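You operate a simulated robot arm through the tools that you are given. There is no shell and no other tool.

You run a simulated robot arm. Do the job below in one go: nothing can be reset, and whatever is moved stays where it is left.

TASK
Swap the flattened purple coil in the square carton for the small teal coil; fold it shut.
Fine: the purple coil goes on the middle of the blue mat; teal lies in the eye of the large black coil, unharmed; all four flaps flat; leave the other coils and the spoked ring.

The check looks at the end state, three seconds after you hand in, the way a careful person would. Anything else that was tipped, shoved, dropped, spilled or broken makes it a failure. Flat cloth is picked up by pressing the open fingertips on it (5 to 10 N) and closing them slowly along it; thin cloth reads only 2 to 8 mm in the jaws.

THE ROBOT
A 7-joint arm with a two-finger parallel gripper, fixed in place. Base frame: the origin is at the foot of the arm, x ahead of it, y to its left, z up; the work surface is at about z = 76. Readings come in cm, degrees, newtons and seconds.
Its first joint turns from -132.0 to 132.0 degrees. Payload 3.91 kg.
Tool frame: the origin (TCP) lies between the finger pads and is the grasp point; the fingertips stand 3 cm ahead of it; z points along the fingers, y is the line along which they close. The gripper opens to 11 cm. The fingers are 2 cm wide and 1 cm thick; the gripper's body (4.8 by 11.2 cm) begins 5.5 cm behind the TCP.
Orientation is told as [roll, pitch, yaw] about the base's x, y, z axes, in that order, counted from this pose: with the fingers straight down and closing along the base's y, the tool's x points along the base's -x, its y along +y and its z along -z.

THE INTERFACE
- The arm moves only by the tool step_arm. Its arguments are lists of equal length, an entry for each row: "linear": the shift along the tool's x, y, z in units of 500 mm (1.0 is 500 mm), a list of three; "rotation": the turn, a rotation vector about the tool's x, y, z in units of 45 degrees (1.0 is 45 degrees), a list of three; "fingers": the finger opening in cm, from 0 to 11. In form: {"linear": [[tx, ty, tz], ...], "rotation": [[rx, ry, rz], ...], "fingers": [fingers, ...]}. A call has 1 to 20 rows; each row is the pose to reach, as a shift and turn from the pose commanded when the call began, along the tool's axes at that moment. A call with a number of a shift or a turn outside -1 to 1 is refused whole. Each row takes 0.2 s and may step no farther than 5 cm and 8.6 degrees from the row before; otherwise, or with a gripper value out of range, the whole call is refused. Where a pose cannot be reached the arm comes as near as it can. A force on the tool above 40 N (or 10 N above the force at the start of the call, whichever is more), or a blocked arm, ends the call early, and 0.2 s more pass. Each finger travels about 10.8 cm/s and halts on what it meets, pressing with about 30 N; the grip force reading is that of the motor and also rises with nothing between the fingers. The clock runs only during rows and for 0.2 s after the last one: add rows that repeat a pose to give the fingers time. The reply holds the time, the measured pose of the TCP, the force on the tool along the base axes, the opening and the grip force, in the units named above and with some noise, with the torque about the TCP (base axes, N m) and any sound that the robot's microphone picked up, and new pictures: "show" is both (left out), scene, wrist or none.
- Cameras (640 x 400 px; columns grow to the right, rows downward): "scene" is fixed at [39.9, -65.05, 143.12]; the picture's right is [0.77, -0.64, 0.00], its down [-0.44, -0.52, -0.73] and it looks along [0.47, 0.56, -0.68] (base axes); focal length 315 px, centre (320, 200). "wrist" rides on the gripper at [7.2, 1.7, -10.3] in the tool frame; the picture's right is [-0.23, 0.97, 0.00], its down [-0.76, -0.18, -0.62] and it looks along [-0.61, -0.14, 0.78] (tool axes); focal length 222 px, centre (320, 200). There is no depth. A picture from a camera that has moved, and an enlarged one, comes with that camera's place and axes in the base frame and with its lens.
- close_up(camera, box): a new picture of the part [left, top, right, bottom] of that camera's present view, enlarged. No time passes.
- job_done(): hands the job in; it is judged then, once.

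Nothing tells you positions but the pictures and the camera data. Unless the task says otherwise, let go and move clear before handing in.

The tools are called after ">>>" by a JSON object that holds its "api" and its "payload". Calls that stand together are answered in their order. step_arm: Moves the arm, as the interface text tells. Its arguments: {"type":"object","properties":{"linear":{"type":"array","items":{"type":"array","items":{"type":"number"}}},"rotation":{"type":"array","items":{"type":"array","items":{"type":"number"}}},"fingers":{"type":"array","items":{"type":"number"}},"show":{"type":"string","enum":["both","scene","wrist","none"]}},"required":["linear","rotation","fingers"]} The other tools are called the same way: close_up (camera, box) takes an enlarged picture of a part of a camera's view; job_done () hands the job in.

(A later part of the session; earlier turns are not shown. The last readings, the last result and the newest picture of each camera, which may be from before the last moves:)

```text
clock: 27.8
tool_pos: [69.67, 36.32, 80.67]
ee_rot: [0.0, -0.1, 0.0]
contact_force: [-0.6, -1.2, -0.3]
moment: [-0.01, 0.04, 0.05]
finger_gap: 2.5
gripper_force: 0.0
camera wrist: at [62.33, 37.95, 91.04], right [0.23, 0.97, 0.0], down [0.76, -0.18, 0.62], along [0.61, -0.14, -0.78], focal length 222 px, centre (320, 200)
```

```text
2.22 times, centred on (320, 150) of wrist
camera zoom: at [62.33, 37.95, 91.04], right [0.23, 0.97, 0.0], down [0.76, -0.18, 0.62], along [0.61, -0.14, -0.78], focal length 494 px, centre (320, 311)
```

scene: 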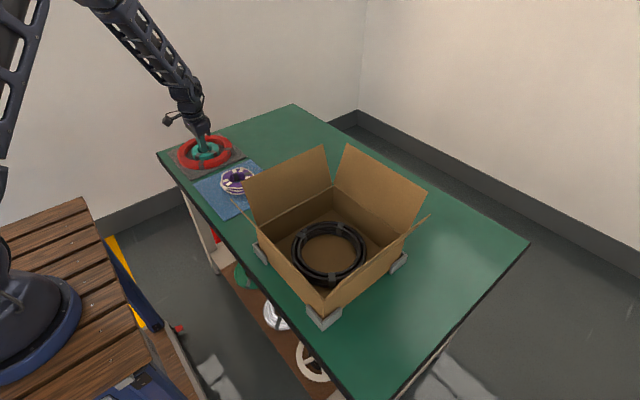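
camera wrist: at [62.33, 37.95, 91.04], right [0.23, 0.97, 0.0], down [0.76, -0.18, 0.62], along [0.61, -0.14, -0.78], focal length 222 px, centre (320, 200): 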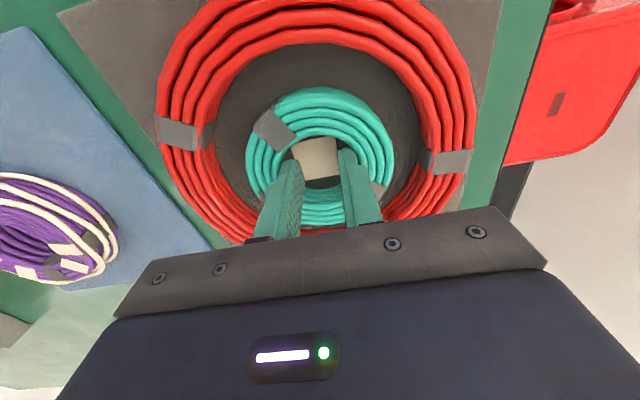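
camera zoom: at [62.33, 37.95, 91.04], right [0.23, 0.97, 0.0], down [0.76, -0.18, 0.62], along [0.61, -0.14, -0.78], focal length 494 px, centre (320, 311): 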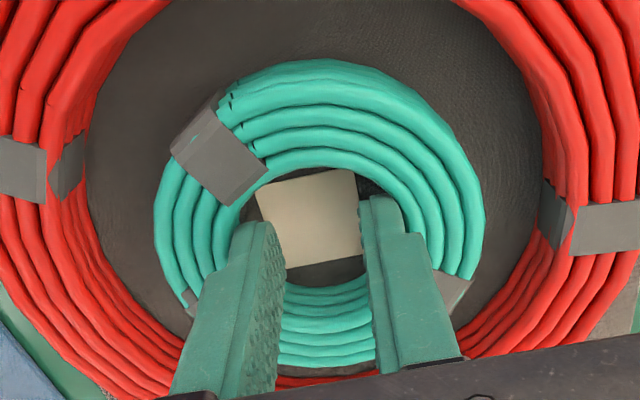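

The coil has started to centre itself on the fingers. A few more small increments should finish the grip.

>>> {"api": "step_arm", "payload": {"linear": [[0, 0, 0], [0, 0, 0], [0, 0, 0], [0, 0, 0], [0, 0, 0]], "rotation": [[0, 0, 0], [0, 0, 0], [0, 0, 0], [0, 0, 0], [0, 0, 0]], "fingers": [2.6, 2.7, 2.8, 2.9, 2.9], "show": "wrist"}}

>>> {"api": "close_up", "payload": {"camera": "wrist", "box": [220, 60, 420, 240]}}

```text
clock: 29.0
tool_pos: [69.63, 36.18, 80.72]
ee_rot: [0.1, -0.1, 0.1]
contact_force: [0.3, -0.2, 0.1]
moment: [-0.03, -0.02, -0.02]
finger_gap: 2.79
gripper_force: 0.0
camera wrist: at [62.34, 37.95, 91.04], right [0.23, 0.97, 0.0], down [0.76, -0.18, 0.62], along [0.61, -0.14, -0.78], focal length 222 px, centre (320, 200)
```

wrist: 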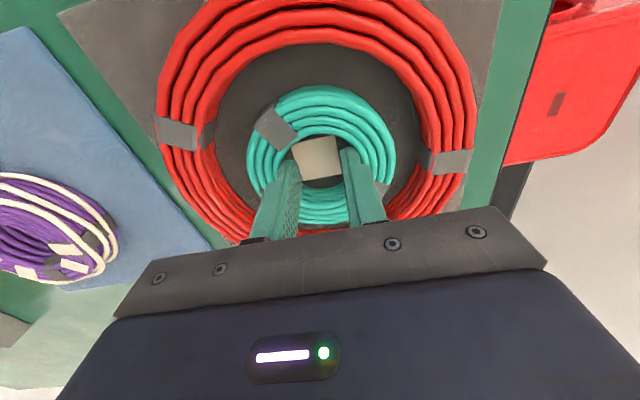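

```text
2.22 times, centred on (320, 150) of wrist
camera zoom: at [62.34, 37.95, 91.04], right [0.23, 0.97, 0.0], down [0.76, -0.18, 0.62], along [0.61, -0.14, -0.78], focal length 494 px, centre (320, 311)
```

zoom: 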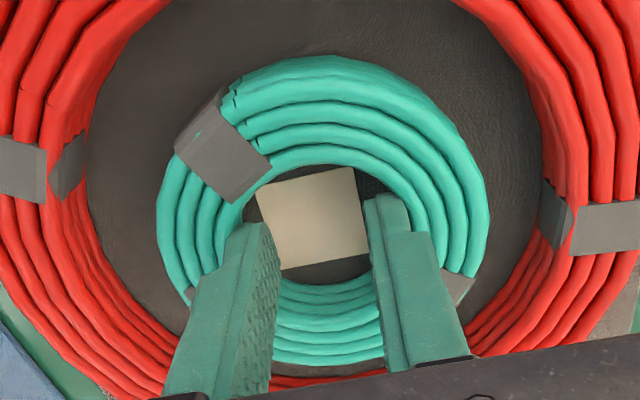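

The fingers stopped at 2.79 cm, in light contact on both sides. I'll try a slow small lift with just a little more opening.

>>> {"api": "step_arm", "payload": {"linear": [[0, 0, 0], [0, 0, 0], [0, 0, -0.006], [0, 0, -0.012], [0, 0, -0.02], [0, 0, -0.03], [0, 0, -0.04], [0, 0, -0.04], [0, 0, -0.04]], "rotation": [[0, 0, 0], [0, 0, 0], [0, 0, 0], [0, 0, 0], [0, 0, 0], [0, 0, 0], [0, 0, 0], [0, 0, 0], [0, 0, 0]], "fingers": [3.0, 3.1, 3.1, 3.1, 3.1, 3.1, 3.1, 3.1, 3.1]}}

>>> {"api": "close_up", "payload": {"camera": "wrist", "box": [220, 60, 420, 240]}}

>>> {"api": "close_up", "payload": {"camera": "scene", "box": [160, 110, 250, 190]}}

```text
clock: 31.0
tool_pos: [69.68, 36.25, 82.61]
ee_rot: [0.1, 0.0, 0.0]
contact_force: [0.0, -0.5, -1.9]
moment: [0.02, 0.01, -0.01]
finger_gap: 2.89
gripper_force: 0.0
camera wrist: at [62.25, 37.97, 93.0], right [0.23, 0.97, 0.0], down [0.76, -0.18, 0.62], along [0.61, -0.14, -0.78], focal length 222 px, centre (320, 200)
```

scene: 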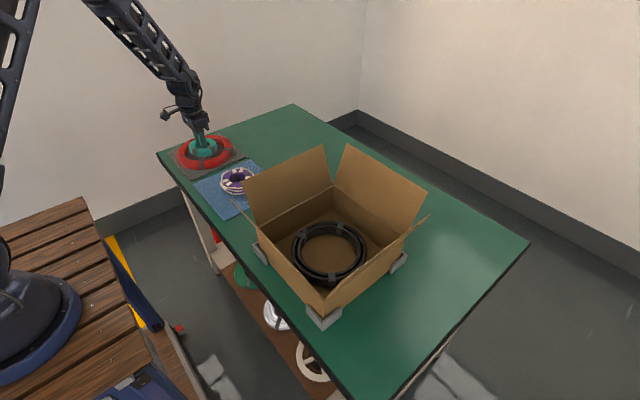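
wrist: 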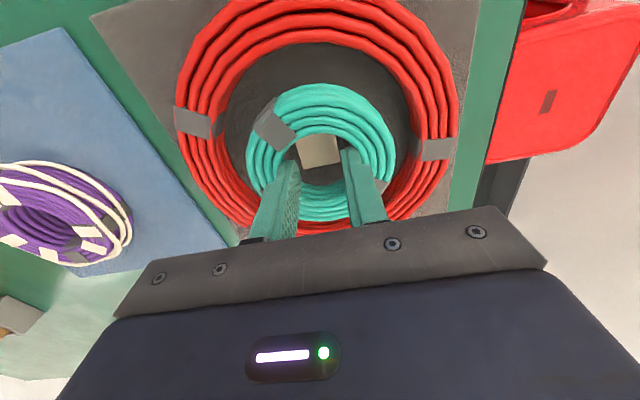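

```text
2.22 times, centred on (320, 150) of wrist
camera zoom: at [62.25, 37.97, 93.0], right [0.23, 0.97, 0.0], down [0.76, -0.18, 0.62], along [0.61, -0.14, -0.78], focal length 494 px, centre (320, 311)
```

zoom: 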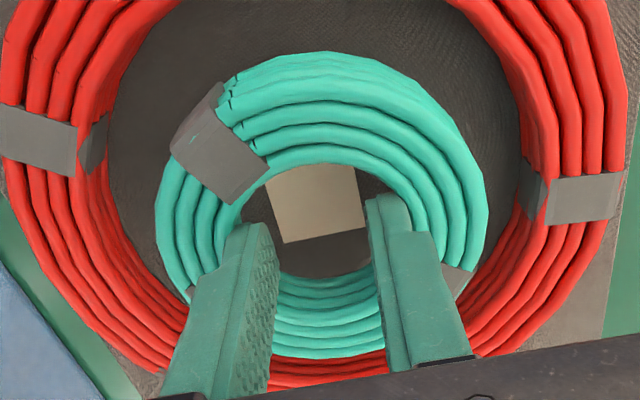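

```text
5.00 times, centred on (205, 150) of scene
camera zoom: at [39.9, -65.05, 143.12], right [0.77, -0.64, 0.0], down [-0.44, -0.52, -0.73], along [0.47, 0.56, -0.68], focal length 1575 px, centre (895, 450)
```

zoom: 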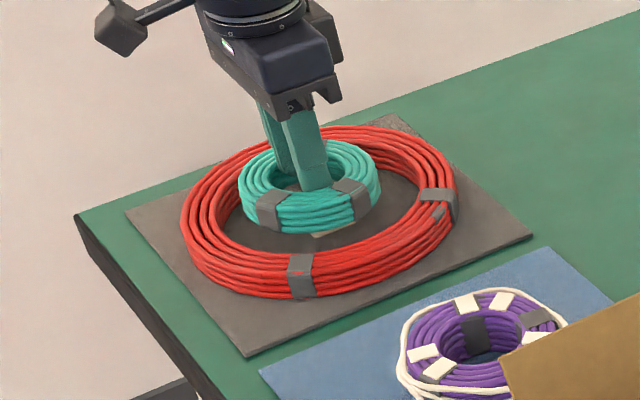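

The teal coil is up, level and held lightly. I'll raise it well clear before carrying it across.

>>> {"api": "step_arm", "payload": {"linear": [[0, 0, -0.02], [0, 0, -0.05], [0, 0, -0.09], [0, 0, -0.14], [0, 0, -0.19], [0, 0, -0.24], [0, 0, -0.29], [0, 0, -0.34], [0, 0, -0.39], [0, 0, -0.43], [0, 0, -0.47], [0, 0, -0.5], [0, 0, -0.51], [0, 0, -0.51]], "rotation": [[0, 0, 0], [0, 0, 0], [0, 0, 0], [0, 0, 0], [0, 0, 0], [0, 0, 0], [0, 0, 0], [0, 0, 0], [0, 0, 0], [0, 0, 0], [0, 0, 0], [0, 0, 0], [0, 0, 0], [0, 0, 0]], "fingers": [3.2, 3.2, 3.2, 3.2, 3.2, 3.2, 3.2, 3.2, 3.2, 3.2, 3.2, 3.2, 3.2, 3.2]}}

```text
clock: 34.0
tool_pos: [69.65, 36.21, 108.07]
ee_rot: [0.1, -0.1, -0.1]
contact_force: [0.0, -0.3, -0.7]
moment: [-0.01, 0.01, 0.02]
finger_gap: 2.97
gripper_force: 0.1
camera wrist: at [62.24, 37.94, 118.44], right [0.23, 0.97, 0.0], down [0.76, -0.18, 0.62], along [0.61, -0.14, -0.78], focal length 222 px, centre (320, 200)
```

scene: 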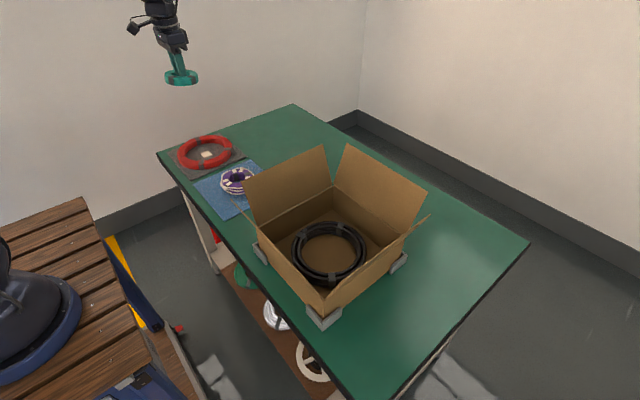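
wrist: 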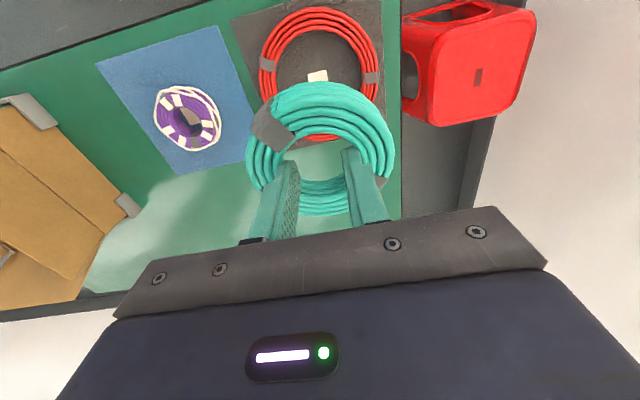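

The coil is still level and held. I'll carry it over toward the carton in two stages, first most of the way.

>>> {"api": "step_arm", "payload": {"linear": [[-0.002, -0.02, 0], [-0.005, -0.06, 0], [-0.008, -0.11, 0], [-0.012, -0.17, 0], [-0.016, -0.23, 0], [-0.02, -0.29, 0], [-0.025, -0.35, 0], [-0.03, -0.41, 0], [-0.035, -0.47, 0], [-0.04, -0.53, 0], [-0.045, -0.59, 0], [-0.05, -0.65, 0], [-0.055, -0.71, 0], [-0.06, -0.77, 0], [-0.065, -0.83, 0], [-0.07, -0.88, 0], [-0.075, -0.92, 0], [-0.078, -0.95, 0], [-0.08, -0.97, 0], [-0.08, -0.97, 0]], "rotation": [[0, 0, 0], [0, 0, 0], [0, 0, 0], [0, 0, 0], [0, 0, 0], [0, 0, 0], [0, 0, 0], [0, 0, 0], [0, 0, 0], [0, 0, 0], [0, 0, 0], [0, 0, 0], [0, 0, 0], [0, 0, 0], [0, 0, 0], [0, 0, 0], [0, 0, 0], [0, 0, 0], [0, 0, 0], [0, 0, 0]], "fingers": [3.2, 3.2, 3.2, 3.2, 3.2, 3.2, 3.2, 3.2, 3.2, 3.2, 3.2, 3.2, 3.2, 3.2, 3.2, 3.2, 3.2, 3.2, 3.2, 3.2]}}

```text
clock: 38.2
tool_pos: [73.57, -12.23, 108.13]
ee_rot: [0.1, -0.2, -0.1]
contact_force: [0.5, -0.1, 0.5]
moment: [0.02, 0.05, 0.02]
finger_gap: 2.97
gripper_force: 0.1
camera wrist: at [66.2, -10.62, 118.47], right [0.23, 0.97, 0.0], down [0.76, -0.18, 0.62], along [0.61, -0.14, -0.78], focal length 222 px, centre (320, 200)
```

scene: 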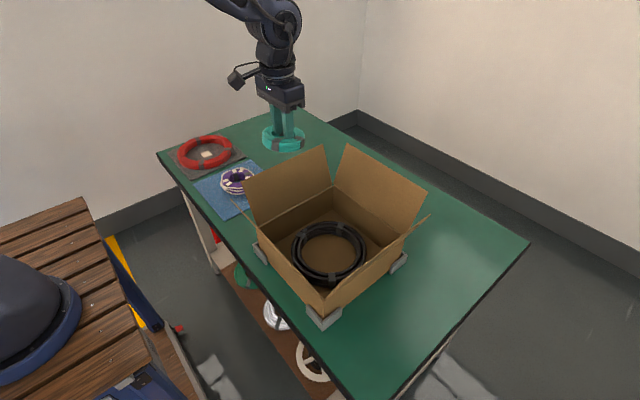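
wrist: 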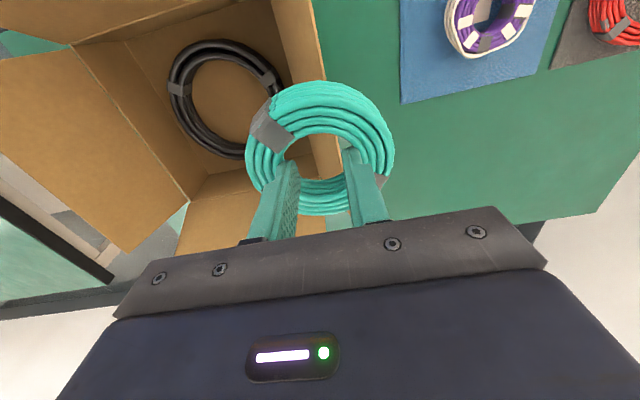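

Still held well. Now the rest of the way, to above the black coil's eye.

>>> {"api": "step_arm", "payload": {"linear": [[-0.002, -0.03, 0], [-0.004, -0.08, 0], [-0.006, -0.14, 0], [-0.008, -0.2, 0], [-0.01, -0.25, 0], [-0.012, -0.29, 0], [-0.012, -0.317, 0], [-0.012, -0.317, 0], [-0.012, -0.317, 0]], "rotation": [[0, 0, 0], [0, 0, 0], [0, 0, 0], [0, 0, 0], [0, 0, 0], [0, 0, 0], [0, 0, 0], [0, 0, 0], [0, 0, 0]], "fingers": [3.2, 3.2, 3.2, 3.2, 3.2, 3.2, 3.2, 3.2, 3.2]}}

>>> {"api": "close_up", "payload": {"camera": "wrist", "box": [220, 0, 420, 160]}}

>>> {"api": "close_up", "payload": {"camera": "scene", "box": [230, 90, 440, 320]}}

```text
clock: 40.2
tool_pos: [73.96, -28.16, 107.99]
ee_rot: [0.0, -0.1, 0.0]
contact_force: [-1.1, 0.2, -0.1]
moment: [-0.01, -0.01, 0.0]
finger_gap: 3.0
gripper_force: 0.1
camera wrist: at [66.64, -26.51, 118.35], right [0.23, 0.97, 0.0], down [0.76, -0.18, 0.62], along [0.61, -0.14, -0.78], focal length 222 px, centre (320, 200)
```

scene: 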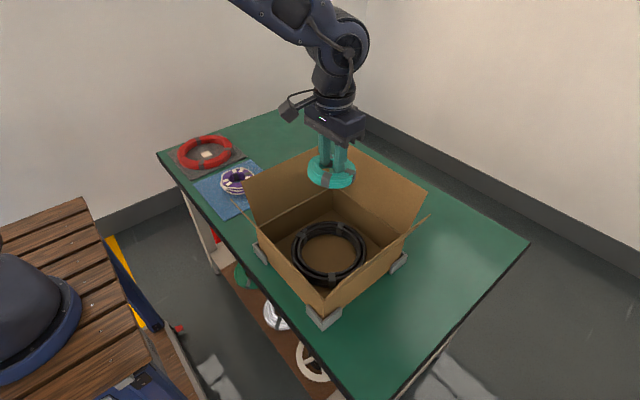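
wrist: 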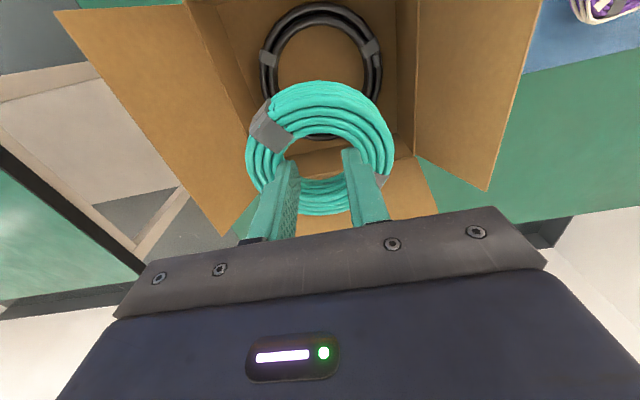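

```text
2.50 times, centred on (320, 80) of wrist
camera zoom: at [66.64, -26.51, 118.35], right [0.23, 0.97, 0.0], down [0.76, -0.18, 0.62], along [0.61, -0.14, -0.78], focal length 555 px, centre (320, 500)
```

zoom: 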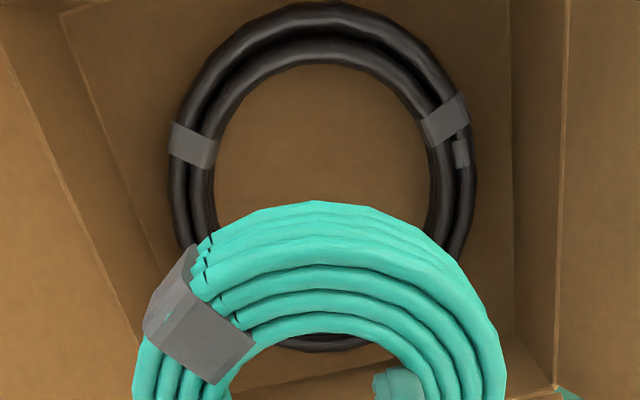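

```text
1.74 times, centred on (335, 205) of scene
camera zoom: at [39.9, -65.05, 143.12], right [0.77, -0.64, 0.0], down [-0.44, -0.52, -0.73], along [0.47, 0.56, -0.68], focal length 548 px, centre (294, 191)
```

zoom: 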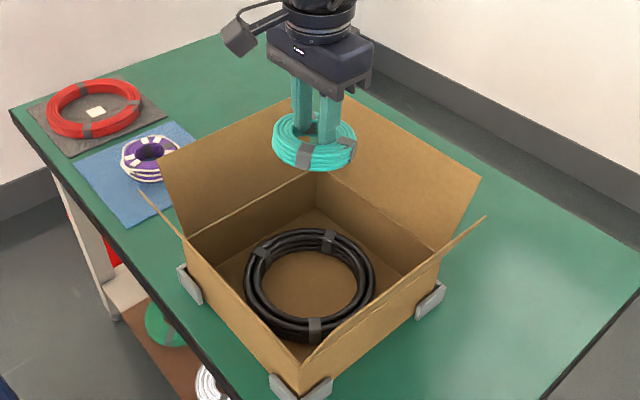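

The coil is centred sideways over the black coil, and it hangs about 0.4 cm toward the base relative to the fingers. I'll shift to suit and lower partway, keeping it above the black coil.

>>> {"api": "step_arm", "payload": {"linear": [[-0.003, 0.001, 0.02], [-0.006, 0.002, 0.06], [-0.01, 0.002, 0.11], [-0.01, 0.002, 0.16], [-0.01, 0.002, 0.21], [-0.01, 0.002, 0.26], [-0.01, 0.002, 0.31], [-0.01, 0.002, 0.34], [-0.01, 0.002, 0.36], [-0.01, 0.002, 0.37], [-0.01, 0.002, 0.37]], "rotation": [[0, 0, 0], [0, 0, 0], [0, 0, 0], [0, 0, 0], [0, 0, 0], [0, 0, 0], [0, 0, 0], [0, 0, 0], [0, 0, 0], [0, 0, 0], [0, 0, 0]], "fingers": [3.2, 3.2, 3.2, 3.2, 3.2, 3.2, 3.2, 3.2, 3.2, 3.2, 3.2]}}

>>> {"api": "close_up", "payload": {"camera": "wrist", "box": [200, 0, 440, 240]}}

>>> {"api": "close_up", "payload": {"camera": "scene", "box": [270, 170, 400, 300]}}

```text
clock: 42.6
tool_pos: [74.53, -27.99, 89.57]
ee_rot: [0.1, -0.1, 0.0]
contact_force: [0.2, -0.2, -1.4]
moment: [0.02, -0.01, 0.04]
finger_gap: 3.01
gripper_force: 0.0
camera wrist: at [67.3, -26.33, 99.99], right [0.23, 0.97, 0.0], down [0.76, -0.18, 0.62], along [0.61, -0.14, -0.78], focal length 222 px, centre (320, 200)
```

scene: 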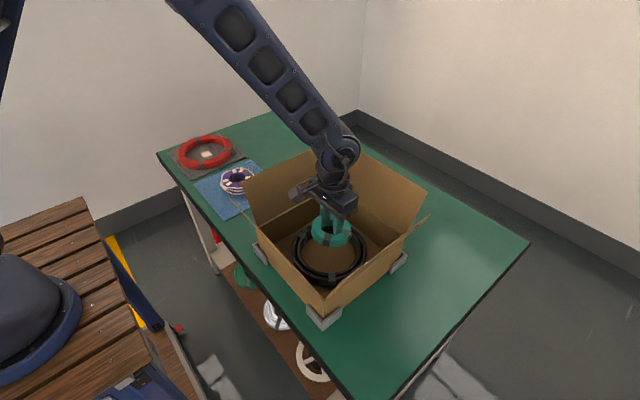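
wrist: 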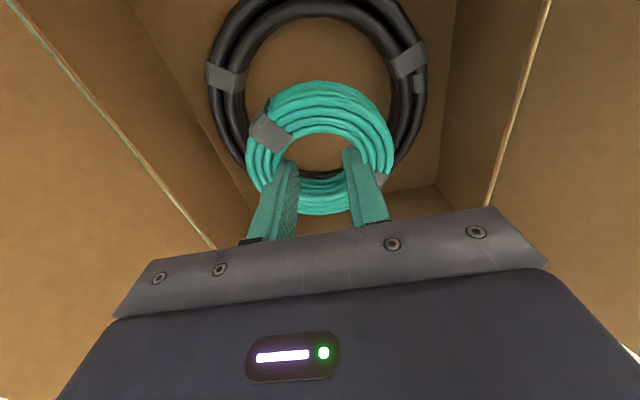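

```text
1.67 times, centred on (320, 120) of wrist
camera zoom: at [67.3, -26.33, 99.99], right [0.23, 0.97, 0.0], down [0.76, -0.18, 0.62], along [0.61, -0.14, -0.78], focal length 370 px, centre (320, 333)
```

zoom: 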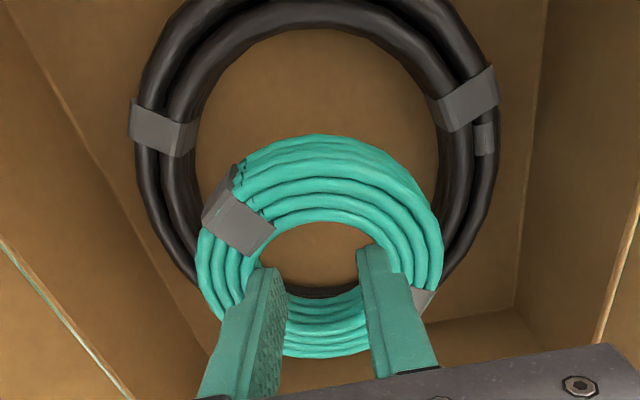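

```text
3.08 times, centred on (335, 235) of scene
camera zoom: at [39.9, -65.05, 143.12], right [0.77, -0.64, 0.0], down [-0.44, -0.52, -0.73], along [0.47, 0.56, -0.68], focal length 969 px, centre (274, 92)
```

zoom: 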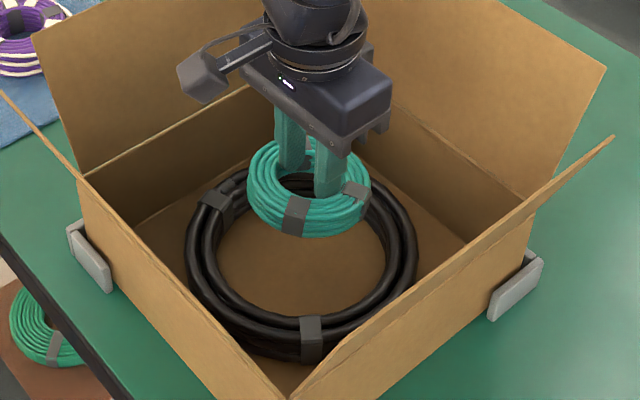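

The teal coil lines up with the black coil's eye, with about 2 cm of clearance all round. I'll lower it slowly toward the carton floor.

>>> {"api": "step_arm", "payload": {"linear": [[0, -0.002, 0.02], [0, -0.002, 0.05], [0, -0.002, 0.08], [0, -0.002, 0.11], [0, -0.002, 0.135], [0, -0.002, 0.152], [0, -0.002, 0.162], [0, -0.002, 0.162]], "rotation": [[0, 0, 0], [0, 0, 0], [0, 0, 0], [0, 0, 0], [0, 0, 0], [0, 0, 0], [0, 0, 0], [0, 0, 0]], "fingers": [3.2, 3.2, 3.2, 3.2, 3.2, 3.2, 3.2, 3.2]}}

>>> {"api": "close_up", "payload": {"camera": "wrist", "box": [160, 0, 480, 240]}}

>>> {"api": "close_up", "payload": {"camera": "scene", "box": [270, 180, 400, 300]}}

```text
clock: 44.4
tool_pos: [74.7, -28.07, 81.27]
ee_rot: [0.1, -0.2, 0.0]
contact_force: [-0.1, -0.1, -1.2]
moment: [-0.03, 0.01, 0.0]
finger_gap: 3.06
gripper_force: 0.1
camera wrist: at [67.31, -26.37, 91.78], right [0.23, 0.97, 0.0], down [0.76, -0.18, 0.62], along [0.61, -0.14, -0.78], focal length 222 px, centre (320, 200)
```

scene: 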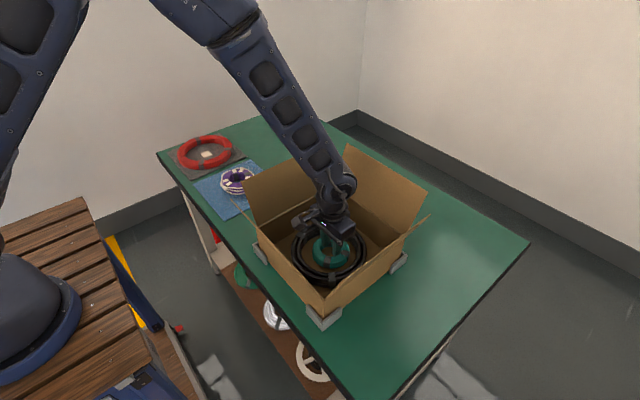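
wrist: 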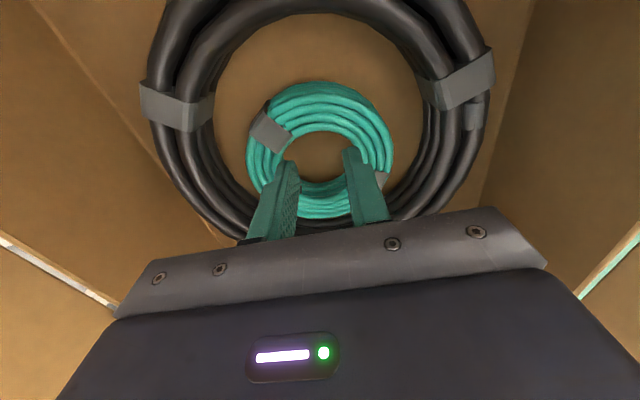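

```text
1.67 times, centred on (320, 120) of wrist
camera zoom: at [67.31, -26.37, 91.78], right [0.23, 0.97, 0.0], down [0.76, -0.18, 0.62], along [0.61, -0.14, -0.78], focal length 370 px, centre (320, 333)
```

zoom: 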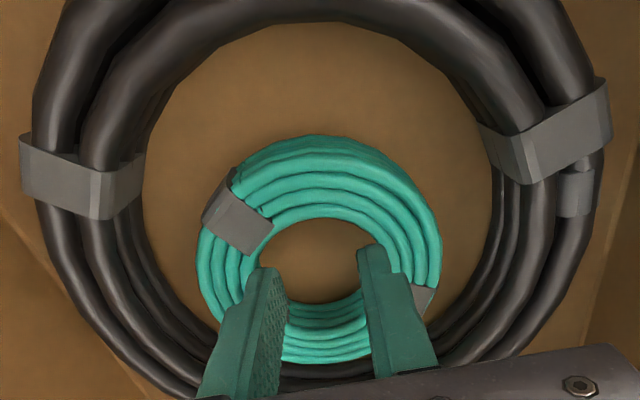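

```text
3.33 times, centred on (335, 240) of scene
camera zoom: at [39.9, -65.05, 143.12], right [0.77, -0.64, 0.0], down [-0.44, -0.52, -0.73], along [0.47, 0.56, -0.68], focal length 1050 px, centre (270, 67)
```

zoom: 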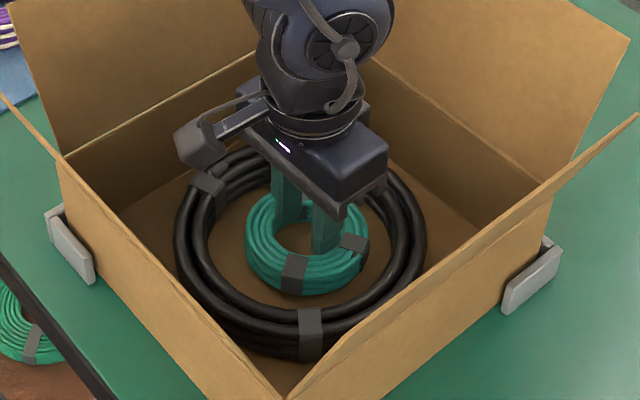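

Teal is inside the black coil's eye, just above the floor. I'll lower it the last centimetre very slowly until the weight comes off.

>>> {"api": "step_arm", "payload": {"linear": [[0, 0, 0.003], [0, 0, 0.006], [0, 0, 0.009], [0, 0, 0.012], [0, 0, 0.012], [0, 0, 0.012]], "rotation": [[0, 0, 0], [0, 0, 0], [0, 0, 0], [0, 0, 0], [0, 0, 0], [0, 0, 0]], "fingers": [3.2, 3.2, 3.2, 3.2, 3.2, 3.2], "show": "none"}}

```text
clock: 45.8
tool_pos: [74.64, -28.05, 80.74]
ee_rot: [0.1, -0.2, 0.0]
contact_force: [0.7, 0.6, 0.3]
moment: [0.03, 0.03, -0.01]
finger_gap: 3.12
gripper_force: 0.2
```

>>> {"api": "step_arm", "payload": {"linear": [[0, 0, 0.002], [0, 0, 0.004], [0, 0, 0.006], [0, 0, 0.006]], "rotation": [[0, 0, 0], [0, 0, 0], [0, 0, 0], [0, 0, 0]], "fingers": [3.2, 3.2, 3.2, 3.2], "show": "none"}}

>>> {"api": "close_up", "payload": {"camera": "scene", "box": [270, 180, 400, 300]}}

>>> {"api": "close_up", "payload": {"camera": "wrist", "box": [160, 0, 480, 240]}}

```text
clock: 46.8
tool_pos: [74.62, -28.05, 80.68]
ee_rot: [0.1, -0.1, 0.0]
contact_force: [0.9, -0.8, 0.7]
moment: [-0.01, -0.02, -0.01]
finger_gap: 3.12
gripper_force: 0.0
```

```text
3.33 times, centred on (335, 240) of scene
camera zoom: at [39.9, -65.05, 143.12], right [0.77, -0.64, 0.0], down [-0.44, -0.52, -0.73], along [0.47, 0.56, -0.68], focal length 1050 px, centre (270, 67)
```

zoom: 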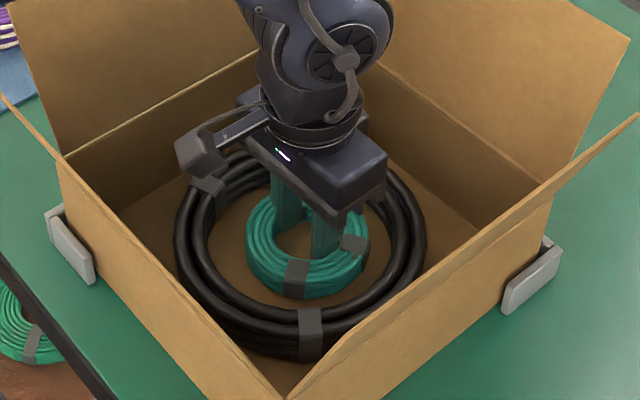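

```text
1.67 times, centred on (320, 120) of wrist
camera zoom: at [67.28, -26.38, 90.92], right [0.23, 0.97, 0.0], down [0.76, -0.18, 0.62], along [0.61, -0.14, -0.78], focal length 370 px, centre (320, 333)
```

zoom: 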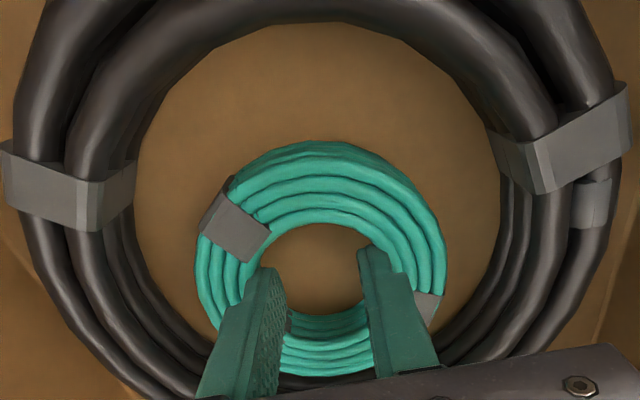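

The weight is off and the teal coil lies flat on the carton floor. I'll close the fingers away from it and lift straight out.

>>> {"api": "step_arm", "payload": {"linear": [[0, 0, 0], [0, 0, 0], [0, 0, 0], [0, 0, 0], [0, 0, 0], [0, 0, 0], [0, 0, 0]], "rotation": [[0, 0, 0], [0, 0, 0], [0, 0, 0], [0, 0, 0], [0, 0, 0], [0, 0, 0], [0, 0, 0]], "fingers": [2.9, 2.6, 2.2, 1.8, 1.4, 1.0, 1.0], "show": "wrist"}}

>>> {"api": "close_up", "payload": {"camera": "wrist", "box": [160, 0, 480, 240]}}

```text
clock: 48.4
tool_pos: [74.66, -28.08, 80.47]
ee_rot: [0.0, -0.1, 0.0]
contact_force: [-0.2, -0.7, -0.3]
moment: [0.02, -0.01, 0.02]
finger_gap: 1.01
gripper_force: 0.0
camera wrist: at [67.29, -26.37, 90.93], right [0.23, 0.97, 0.0], down [0.76, -0.18, 0.62], along [0.61, -0.14, -0.78], focal length 222 px, centre (320, 200)
```

wrist: 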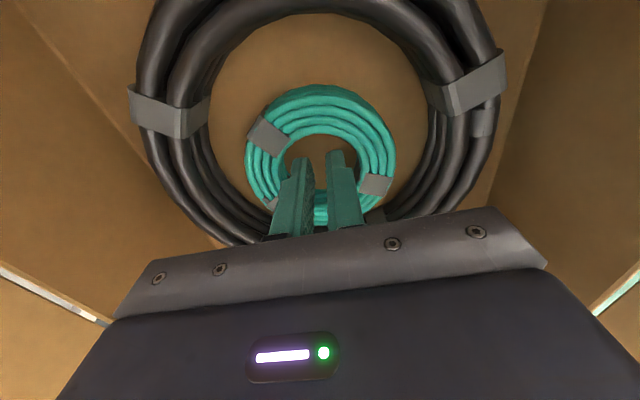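

```text
1.67 times, centred on (320, 120) of wrist
camera zoom: at [67.29, -26.37, 90.93], right [0.23, 0.97, 0.0], down [0.76, -0.18, 0.62], along [0.61, -0.14, -0.78], focal length 370 px, centre (320, 333)
```

zoom: 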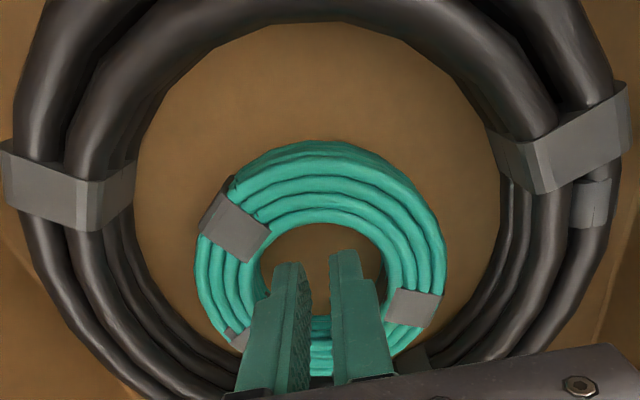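

Teal stayed put. I'll lift straight up out of the carton and look at the result and the flaps.

>>> {"api": "step_arm", "payload": {"linear": [[0, 0, -0.02], [0, 0, -0.06], [0, 0, -0.12], [0, 0, -0.2], [0, 0, -0.28], [0, 0, -0.36], [0, 0, -0.44], [0, 0, -0.52], [0, 0, -0.58], [0, 0, -0.6], [0, 0, -0.6]], "rotation": [[0, 0, 0], [0, 0, 0], [0, 0, 0], [0, 0, 0], [0, 0, 0], [0, 0, 0], [0, 0, 0], [0, 0, 0], [0, 0, 0], [0, 0, 0], [0, 0, 0]], "fingers": [1, 1, 1, 1, 1, 1, 1, 1, 0.5, 0, 0]}}

>>> {"api": "close_up", "payload": {"camera": "scene", "box": [230, 130, 440, 330]}}

>>> {"api": "close_up", "payload": {"camera": "wrist", "box": [160, 0, 480, 200]}}

```text
clock: 50.8
tool_pos: [74.53, -28.06, 110.77]
ee_rot: [0.1, 0.0, 0.0]
contact_force: [0.0, 0.5, 0.4]
moment: [-0.02, -0.02, -0.01]
finger_gap: 0.0
gripper_force: 29.8
camera wrist: at [67.24, -26.35, 121.07], right [0.23, 0.97, 0.0], down [0.76, -0.18, 0.62], along [0.61, -0.14, -0.78], focal length 222 px, centre (320, 200)
```

scene: 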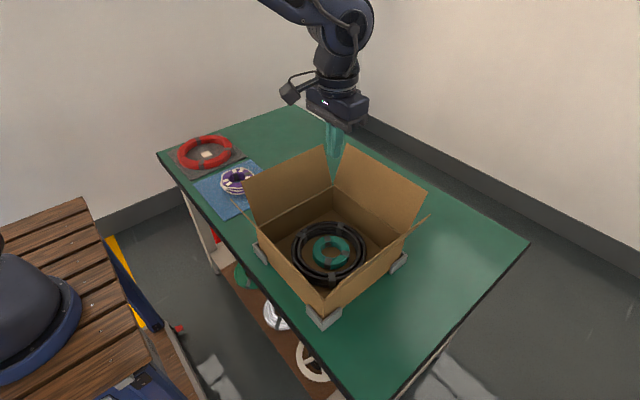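
wrist: 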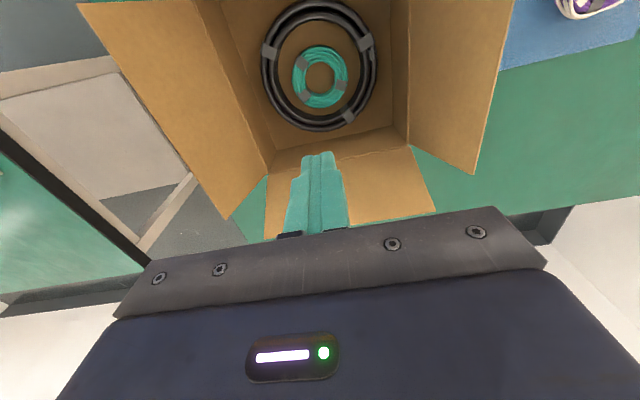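

```text
2.00 times, centred on (335, 230) of scene
camera zoom: at [39.9, -65.05, 143.12], right [0.77, -0.64, 0.0], down [-0.44, -0.52, -0.73], along [0.47, 0.56, -0.68], focal length 630 px, centre (290, 140)
```

zoom: 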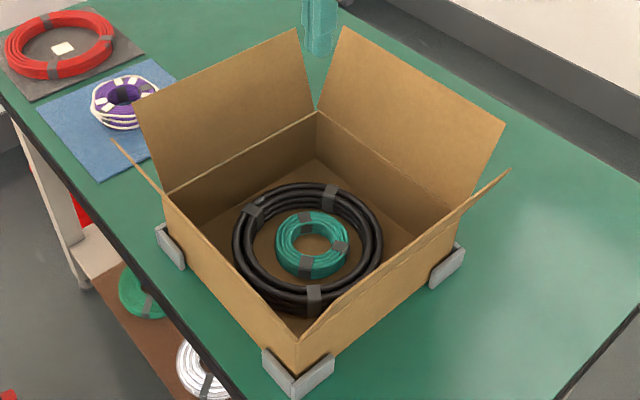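

```text
2.00 times, centred on (320, 100) of wrist
camera zoom: at [67.24, -26.35, 121.07], right [0.23, 0.97, 0.0], down [0.76, -0.18, 0.62], along [0.61, -0.14, -0.78], focal length 444 px, centre (320, 400)
```

zoom: 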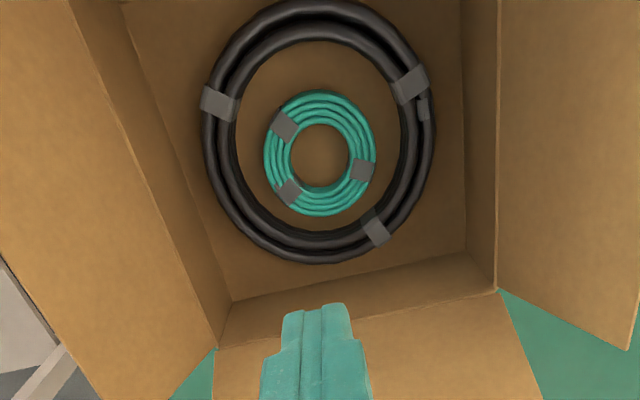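

The teal coil lies flat and centred in the eye of the black coil. Now for the flaps, which lean outward about 20° with their hinges around z = 85. I'll start with the +y flap, going to its outer side with closed fingers.

>>> {"api": "step_arm", "payload": {"linear": [[0.003, 0.08, 0], [0.006, 0.17, 0], [0.01, 0.26, 0], [0.01, 0.35, 0], [0.01, 0.43, 0], [0.01, 0.47, 0.03], [0.01, 0.47, 0.1], [0.01, 0.47, 0.18], [0.01, 0.47, 0.26], [0.01, 0.47, 0.31], [0.01, 0.47, 0.32], [0.01, 0.47, 0.32]], "rotation": [[0, 0, 0], [0, 0, 0], [0, 0, 0], [0, 0, 0], [0, 0, 0], [0, 0, 0], [0, 0, 0], [0, 0, 0], [0, 0, 0], [0, 0, 0], [0, 0, 0], [0, 0, 0]], "fingers": [0.1, 0.1, 0.1, 0.1, 0.1, 0.1, 0.1, 0.1, 0.1, 0.1, 0.1, 0.1]}}

>>> {"api": "close_up", "payload": {"camera": "scene", "box": [200, 90, 420, 260]}}

```text
clock: 53.4
tool_pos: [74.16, -4.68, 94.7]
ee_rot: [0.1, -0.1, 0.0]
contact_force: [-0.4, -0.2, 0.0]
moment: [-0.02, -0.05, 0.01]
finger_gap: 0.03
gripper_force: 29.4
camera wrist: at [66.85, -2.95, 105.06], right [0.23, 0.97, 0.0], down [0.76, -0.18, 0.62], along [0.61, -0.14, -0.78], focal length 222 px, centre (320, 200)
```

scene: 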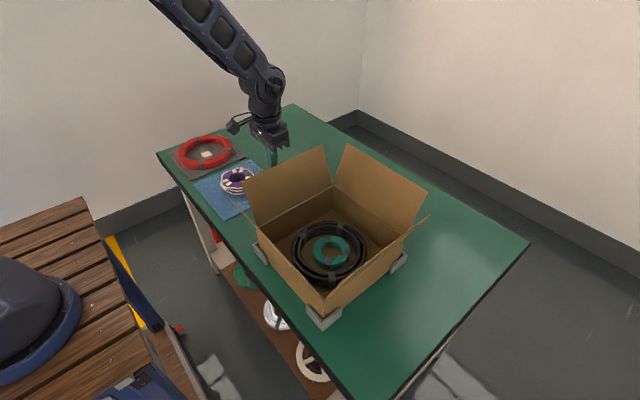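
wrist: 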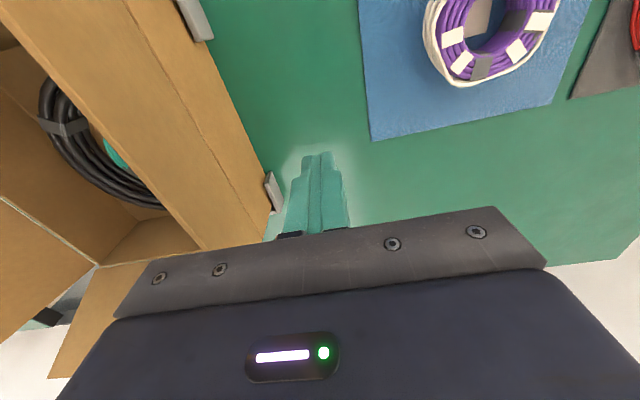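

```text
2.35 times, centred on (310, 175) of scene
camera zoom: at [39.9, -65.05, 143.12], right [0.77, -0.64, 0.0], down [-0.44, -0.52, -0.73], along [0.47, 0.56, -0.68], focal length 741 px, centre (344, 259)
```

zoom: 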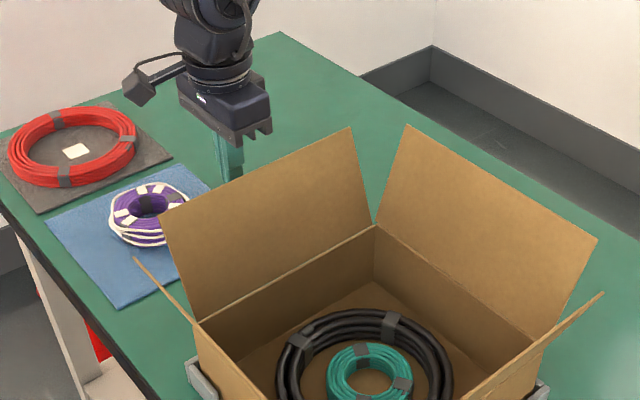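

The fingers are outside the +y flap. I'll push it inward steadily to about vertical first and see how the hinge responds.

>>> {"api": "step_arm", "payload": {"linear": [[0, -0.04, 0], [0, -0.08, 0], [0, -0.11, 0], [0, -0.14, 0], [0, -0.17, 0], [0, -0.2, 0], [0, -0.23, 0], [0, -0.25, 0], [0, -0.25, 0]], "rotation": [[0, 0, 0], [0, 0, 0], [0, 0, 0], [0, 0, 0], [0, 0, 0], [0, 0, 0], [0, 0, 0], [0, 0, 0], [0, 0, 0]], "fingers": [0.1, 0.1, 0.1, 0.1, 0.1, 0.1, 0.1, 0.1, 0.1]}}

>>> {"api": "close_up", "payload": {"camera": "scene", "box": [200, 90, 440, 280]}}

```text
clock: 55.4
tool_pos: [74.15, -17.13, 94.62]
ee_rot: [0.1, -0.1, 0.0]
contact_force: [-0.5, 0.0, 0.4]
moment: [0.03, 0.0, 0.0]
finger_gap: 0.0
gripper_force: 29.9
camera wrist: at [66.76, -15.41, 104.97], right [0.23, 0.97, 0.0], down [0.76, -0.18, 0.62], along [0.61, -0.14, -0.78], focal length 222 px, centre (320, 200)
```

scene: 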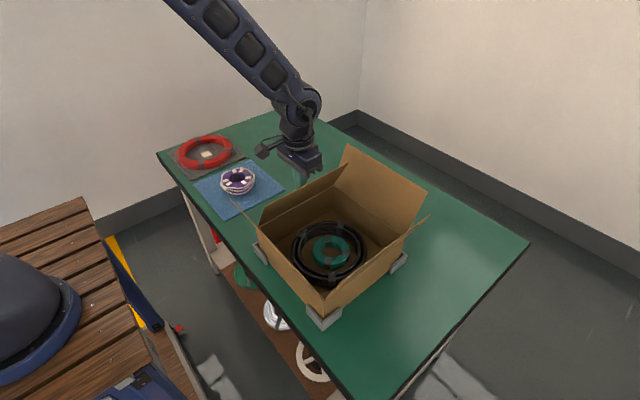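
wrist: 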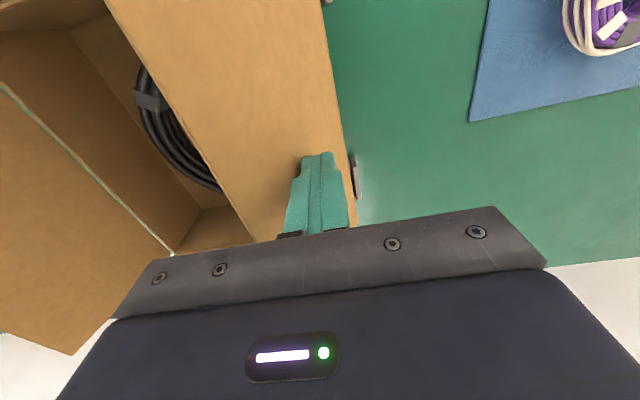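

```text
2.11 times, centred on (320, 185) of scene
camera zoom: at [39.9, -65.05, 143.12], right [0.77, -0.64, 0.0], down [-0.44, -0.52, -0.73], along [0.47, 0.56, -0.68], focal length 663 px, centre (320, 232)
```

zoom: 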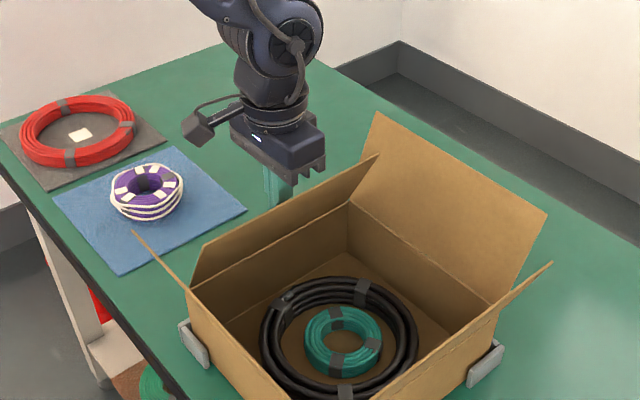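

The flap turns very easily and is already leaning inward. I'll follow it down toward flat.

>>> {"api": "step_arm", "payload": {"linear": [[0, -0.04, 0.01], [0, -0.07, 0.03], [0, -0.09, 0.055], [0, -0.106, 0.08], [0, -0.116, 0.1], [0, -0.12, 0.112], [0, -0.12, 0.112]], "rotation": [[0, 0, 0], [0, 0, 0], [0, 0, 0], [0, 0, 0], [0, 0, 0], [0, 0, 0], [0, 0, 0]], "fingers": [0.1, 0.1, 0.1, 0.1, 0.1, 0.1, 0.1]}}

>>> {"api": "close_up", "payload": {"camera": "scene", "box": [200, 90, 440, 280]}}

```text
clock: 57.0
tool_pos: [74.16, -23.06, 89.01]
ee_rot: [0.2, -0.2, -0.1]
contact_force: [0.7, -0.4, -0.2]
moment: [-0.01, 0.01, -0.03]
finger_gap: 0.0
gripper_force: 29.8
camera wrist: at [66.87, -21.31, 99.38], right [0.23, 0.97, 0.0], down [0.76, -0.18, 0.62], along [0.61, -0.14, -0.78], focal length 222 px, centre (320, 200)
```

scene: 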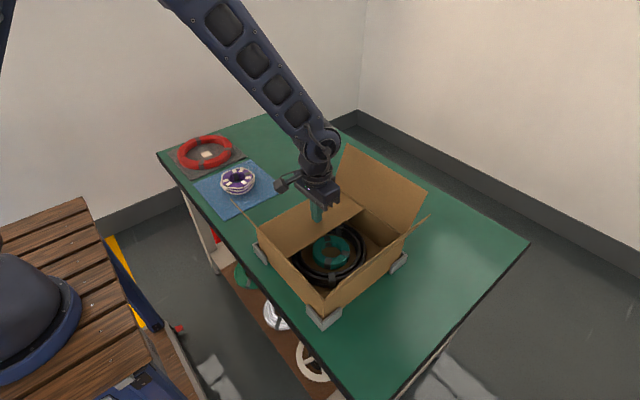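
wrist: 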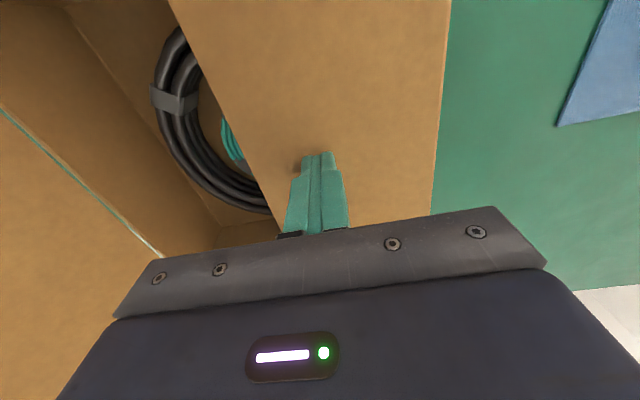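

```text
2.11 times, centred on (320, 185) of scene
camera zoom: at [39.9, -65.05, 143.12], right [0.77, -0.64, 0.0], down [-0.44, -0.52, -0.73], along [0.47, 0.56, -0.68], focal length 663 px, centre (320, 232)
```

zoom: 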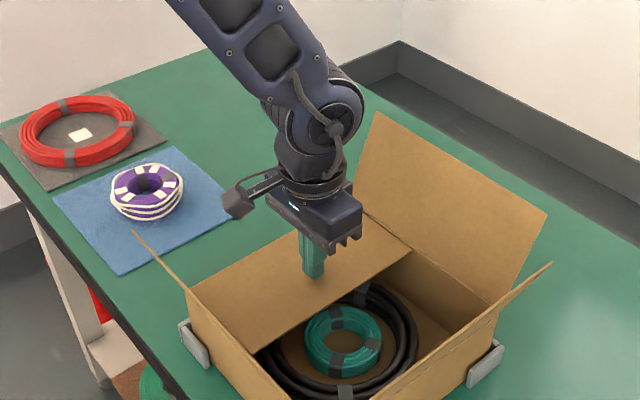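

The +y flap is nearly flat. I'll press it the last bit gently.

>>> {"api": "step_arm", "payload": {"linear": [[0, 0, 0.004], [0, 0, 0.008], [0, 0, 0.012], [0, 0, 0.015], [0, 0, 0.015]], "rotation": [[0, 0, 0], [0, 0, 0], [0, 0, 0], [0, 0, 0], [0, 0, 0]], "fingers": [0.1, 0.1, 0.1, 0.1, 0.1], "show": "none"}}

>>> {"api": "close_up", "payload": {"camera": "scene", "box": [230, 170, 430, 320]}}

```text
clock: 57.7
tool_pos: [74.25, -23.07, 88.76]
ee_rot: [0.0, -0.3, 0.1]
contact_force: [-12.2, 1.9, 20.1]
moment: [0.06, 0.55, -0.05]
finger_gap: 0.0
gripper_force: 30.3
stopped in row 3: the force on the tool passed its limit at 46 N (the readings are from after the stop); the commanded pose is now the measured one
```

```text
2.67 times, centred on (330, 245) of scene
camera zoom: at [39.9, -65.05, 143.12], right [0.77, -0.64, 0.0], down [-0.44, -0.52, -0.73], along [0.47, 0.56, -0.68], focal length 840 px, centre (293, 80)
```

zoom: 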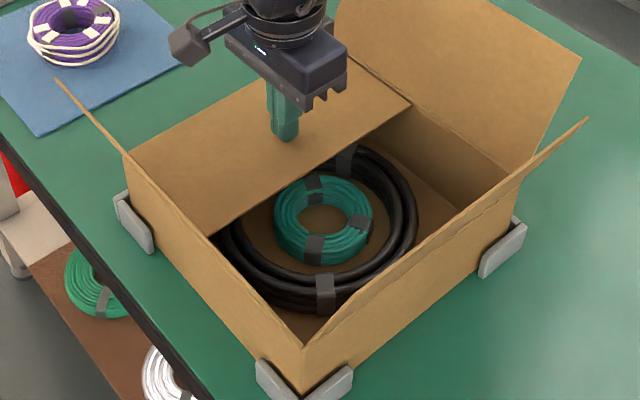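

The flap met its flat stop at about z = 85.7 with a firm push, so that is flat. I'll back off upward and see whether it stays down.

>>> {"api": "step_arm", "payload": {"linear": [[0, 0, -0.02], [0, 0, -0.05], [0, 0, -0.1], [0, 0, -0.17], [0, 0, -0.25], [0, 0, -0.33], [0, 0, -0.41], [0, 0, -0.43], [0, 0, -0.43]], "rotation": [[0, 0, 0], [0, 0, 0], [0, 0, 0], [0, 0, 0], [0, 0, 0], [0, 0, 0], [0, 0, 0], [0, 0, 0], [0, 0, 0]], "fingers": [0.1, 0.1, 0.1, 0.1, 0.1, 0.1, 0.1, 0.1, 0.1]}}

>>> {"api": "close_up", "payload": {"camera": "scene", "box": [200, 120, 440, 330]}}

```text
clock: 59.7
tool_pos: [74.06, -22.99, 110.22]
ee_rot: [0.0, -0.2, 0.0]
contact_force: [0.2, 0.1, -0.5]
moment: [0.02, 0.03, 0.02]
finger_gap: 0.0
gripper_force: 29.4
camera wrist: at [66.73, -21.36, 120.6], right [0.23, 0.97, 0.0], down [0.76, -0.18, 0.63], along [0.61, -0.14, -0.78], focal length 222 px, centre (320, 200)
```

scene: 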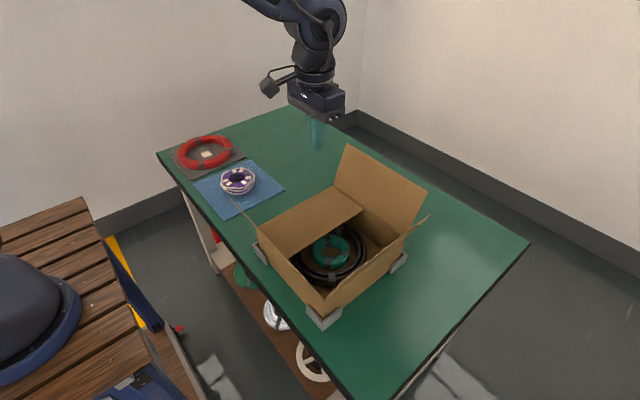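
wrist: 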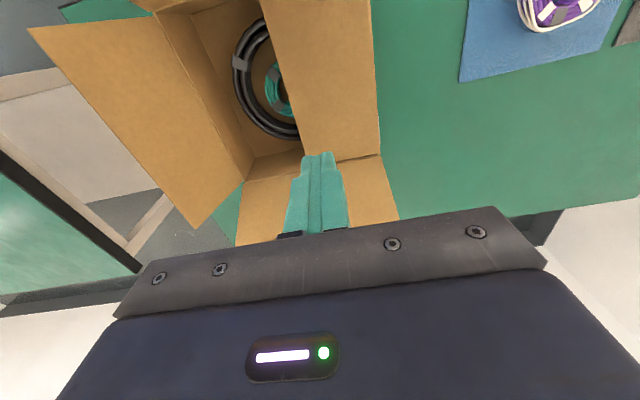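

```text
1.90 times, centred on (320, 225) of scene
camera zoom: at [39.9, -65.05, 143.12], right [0.77, -0.64, 0.0], down [-0.44, -0.52, -0.73], along [0.47, 0.56, -0.68], focal length 600 px, centre (320, 152)
```

zoom: 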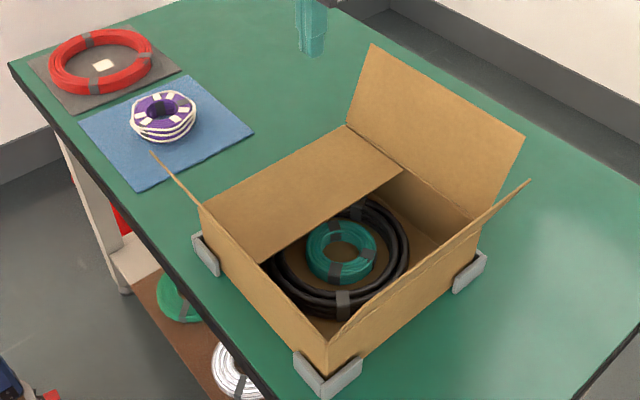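

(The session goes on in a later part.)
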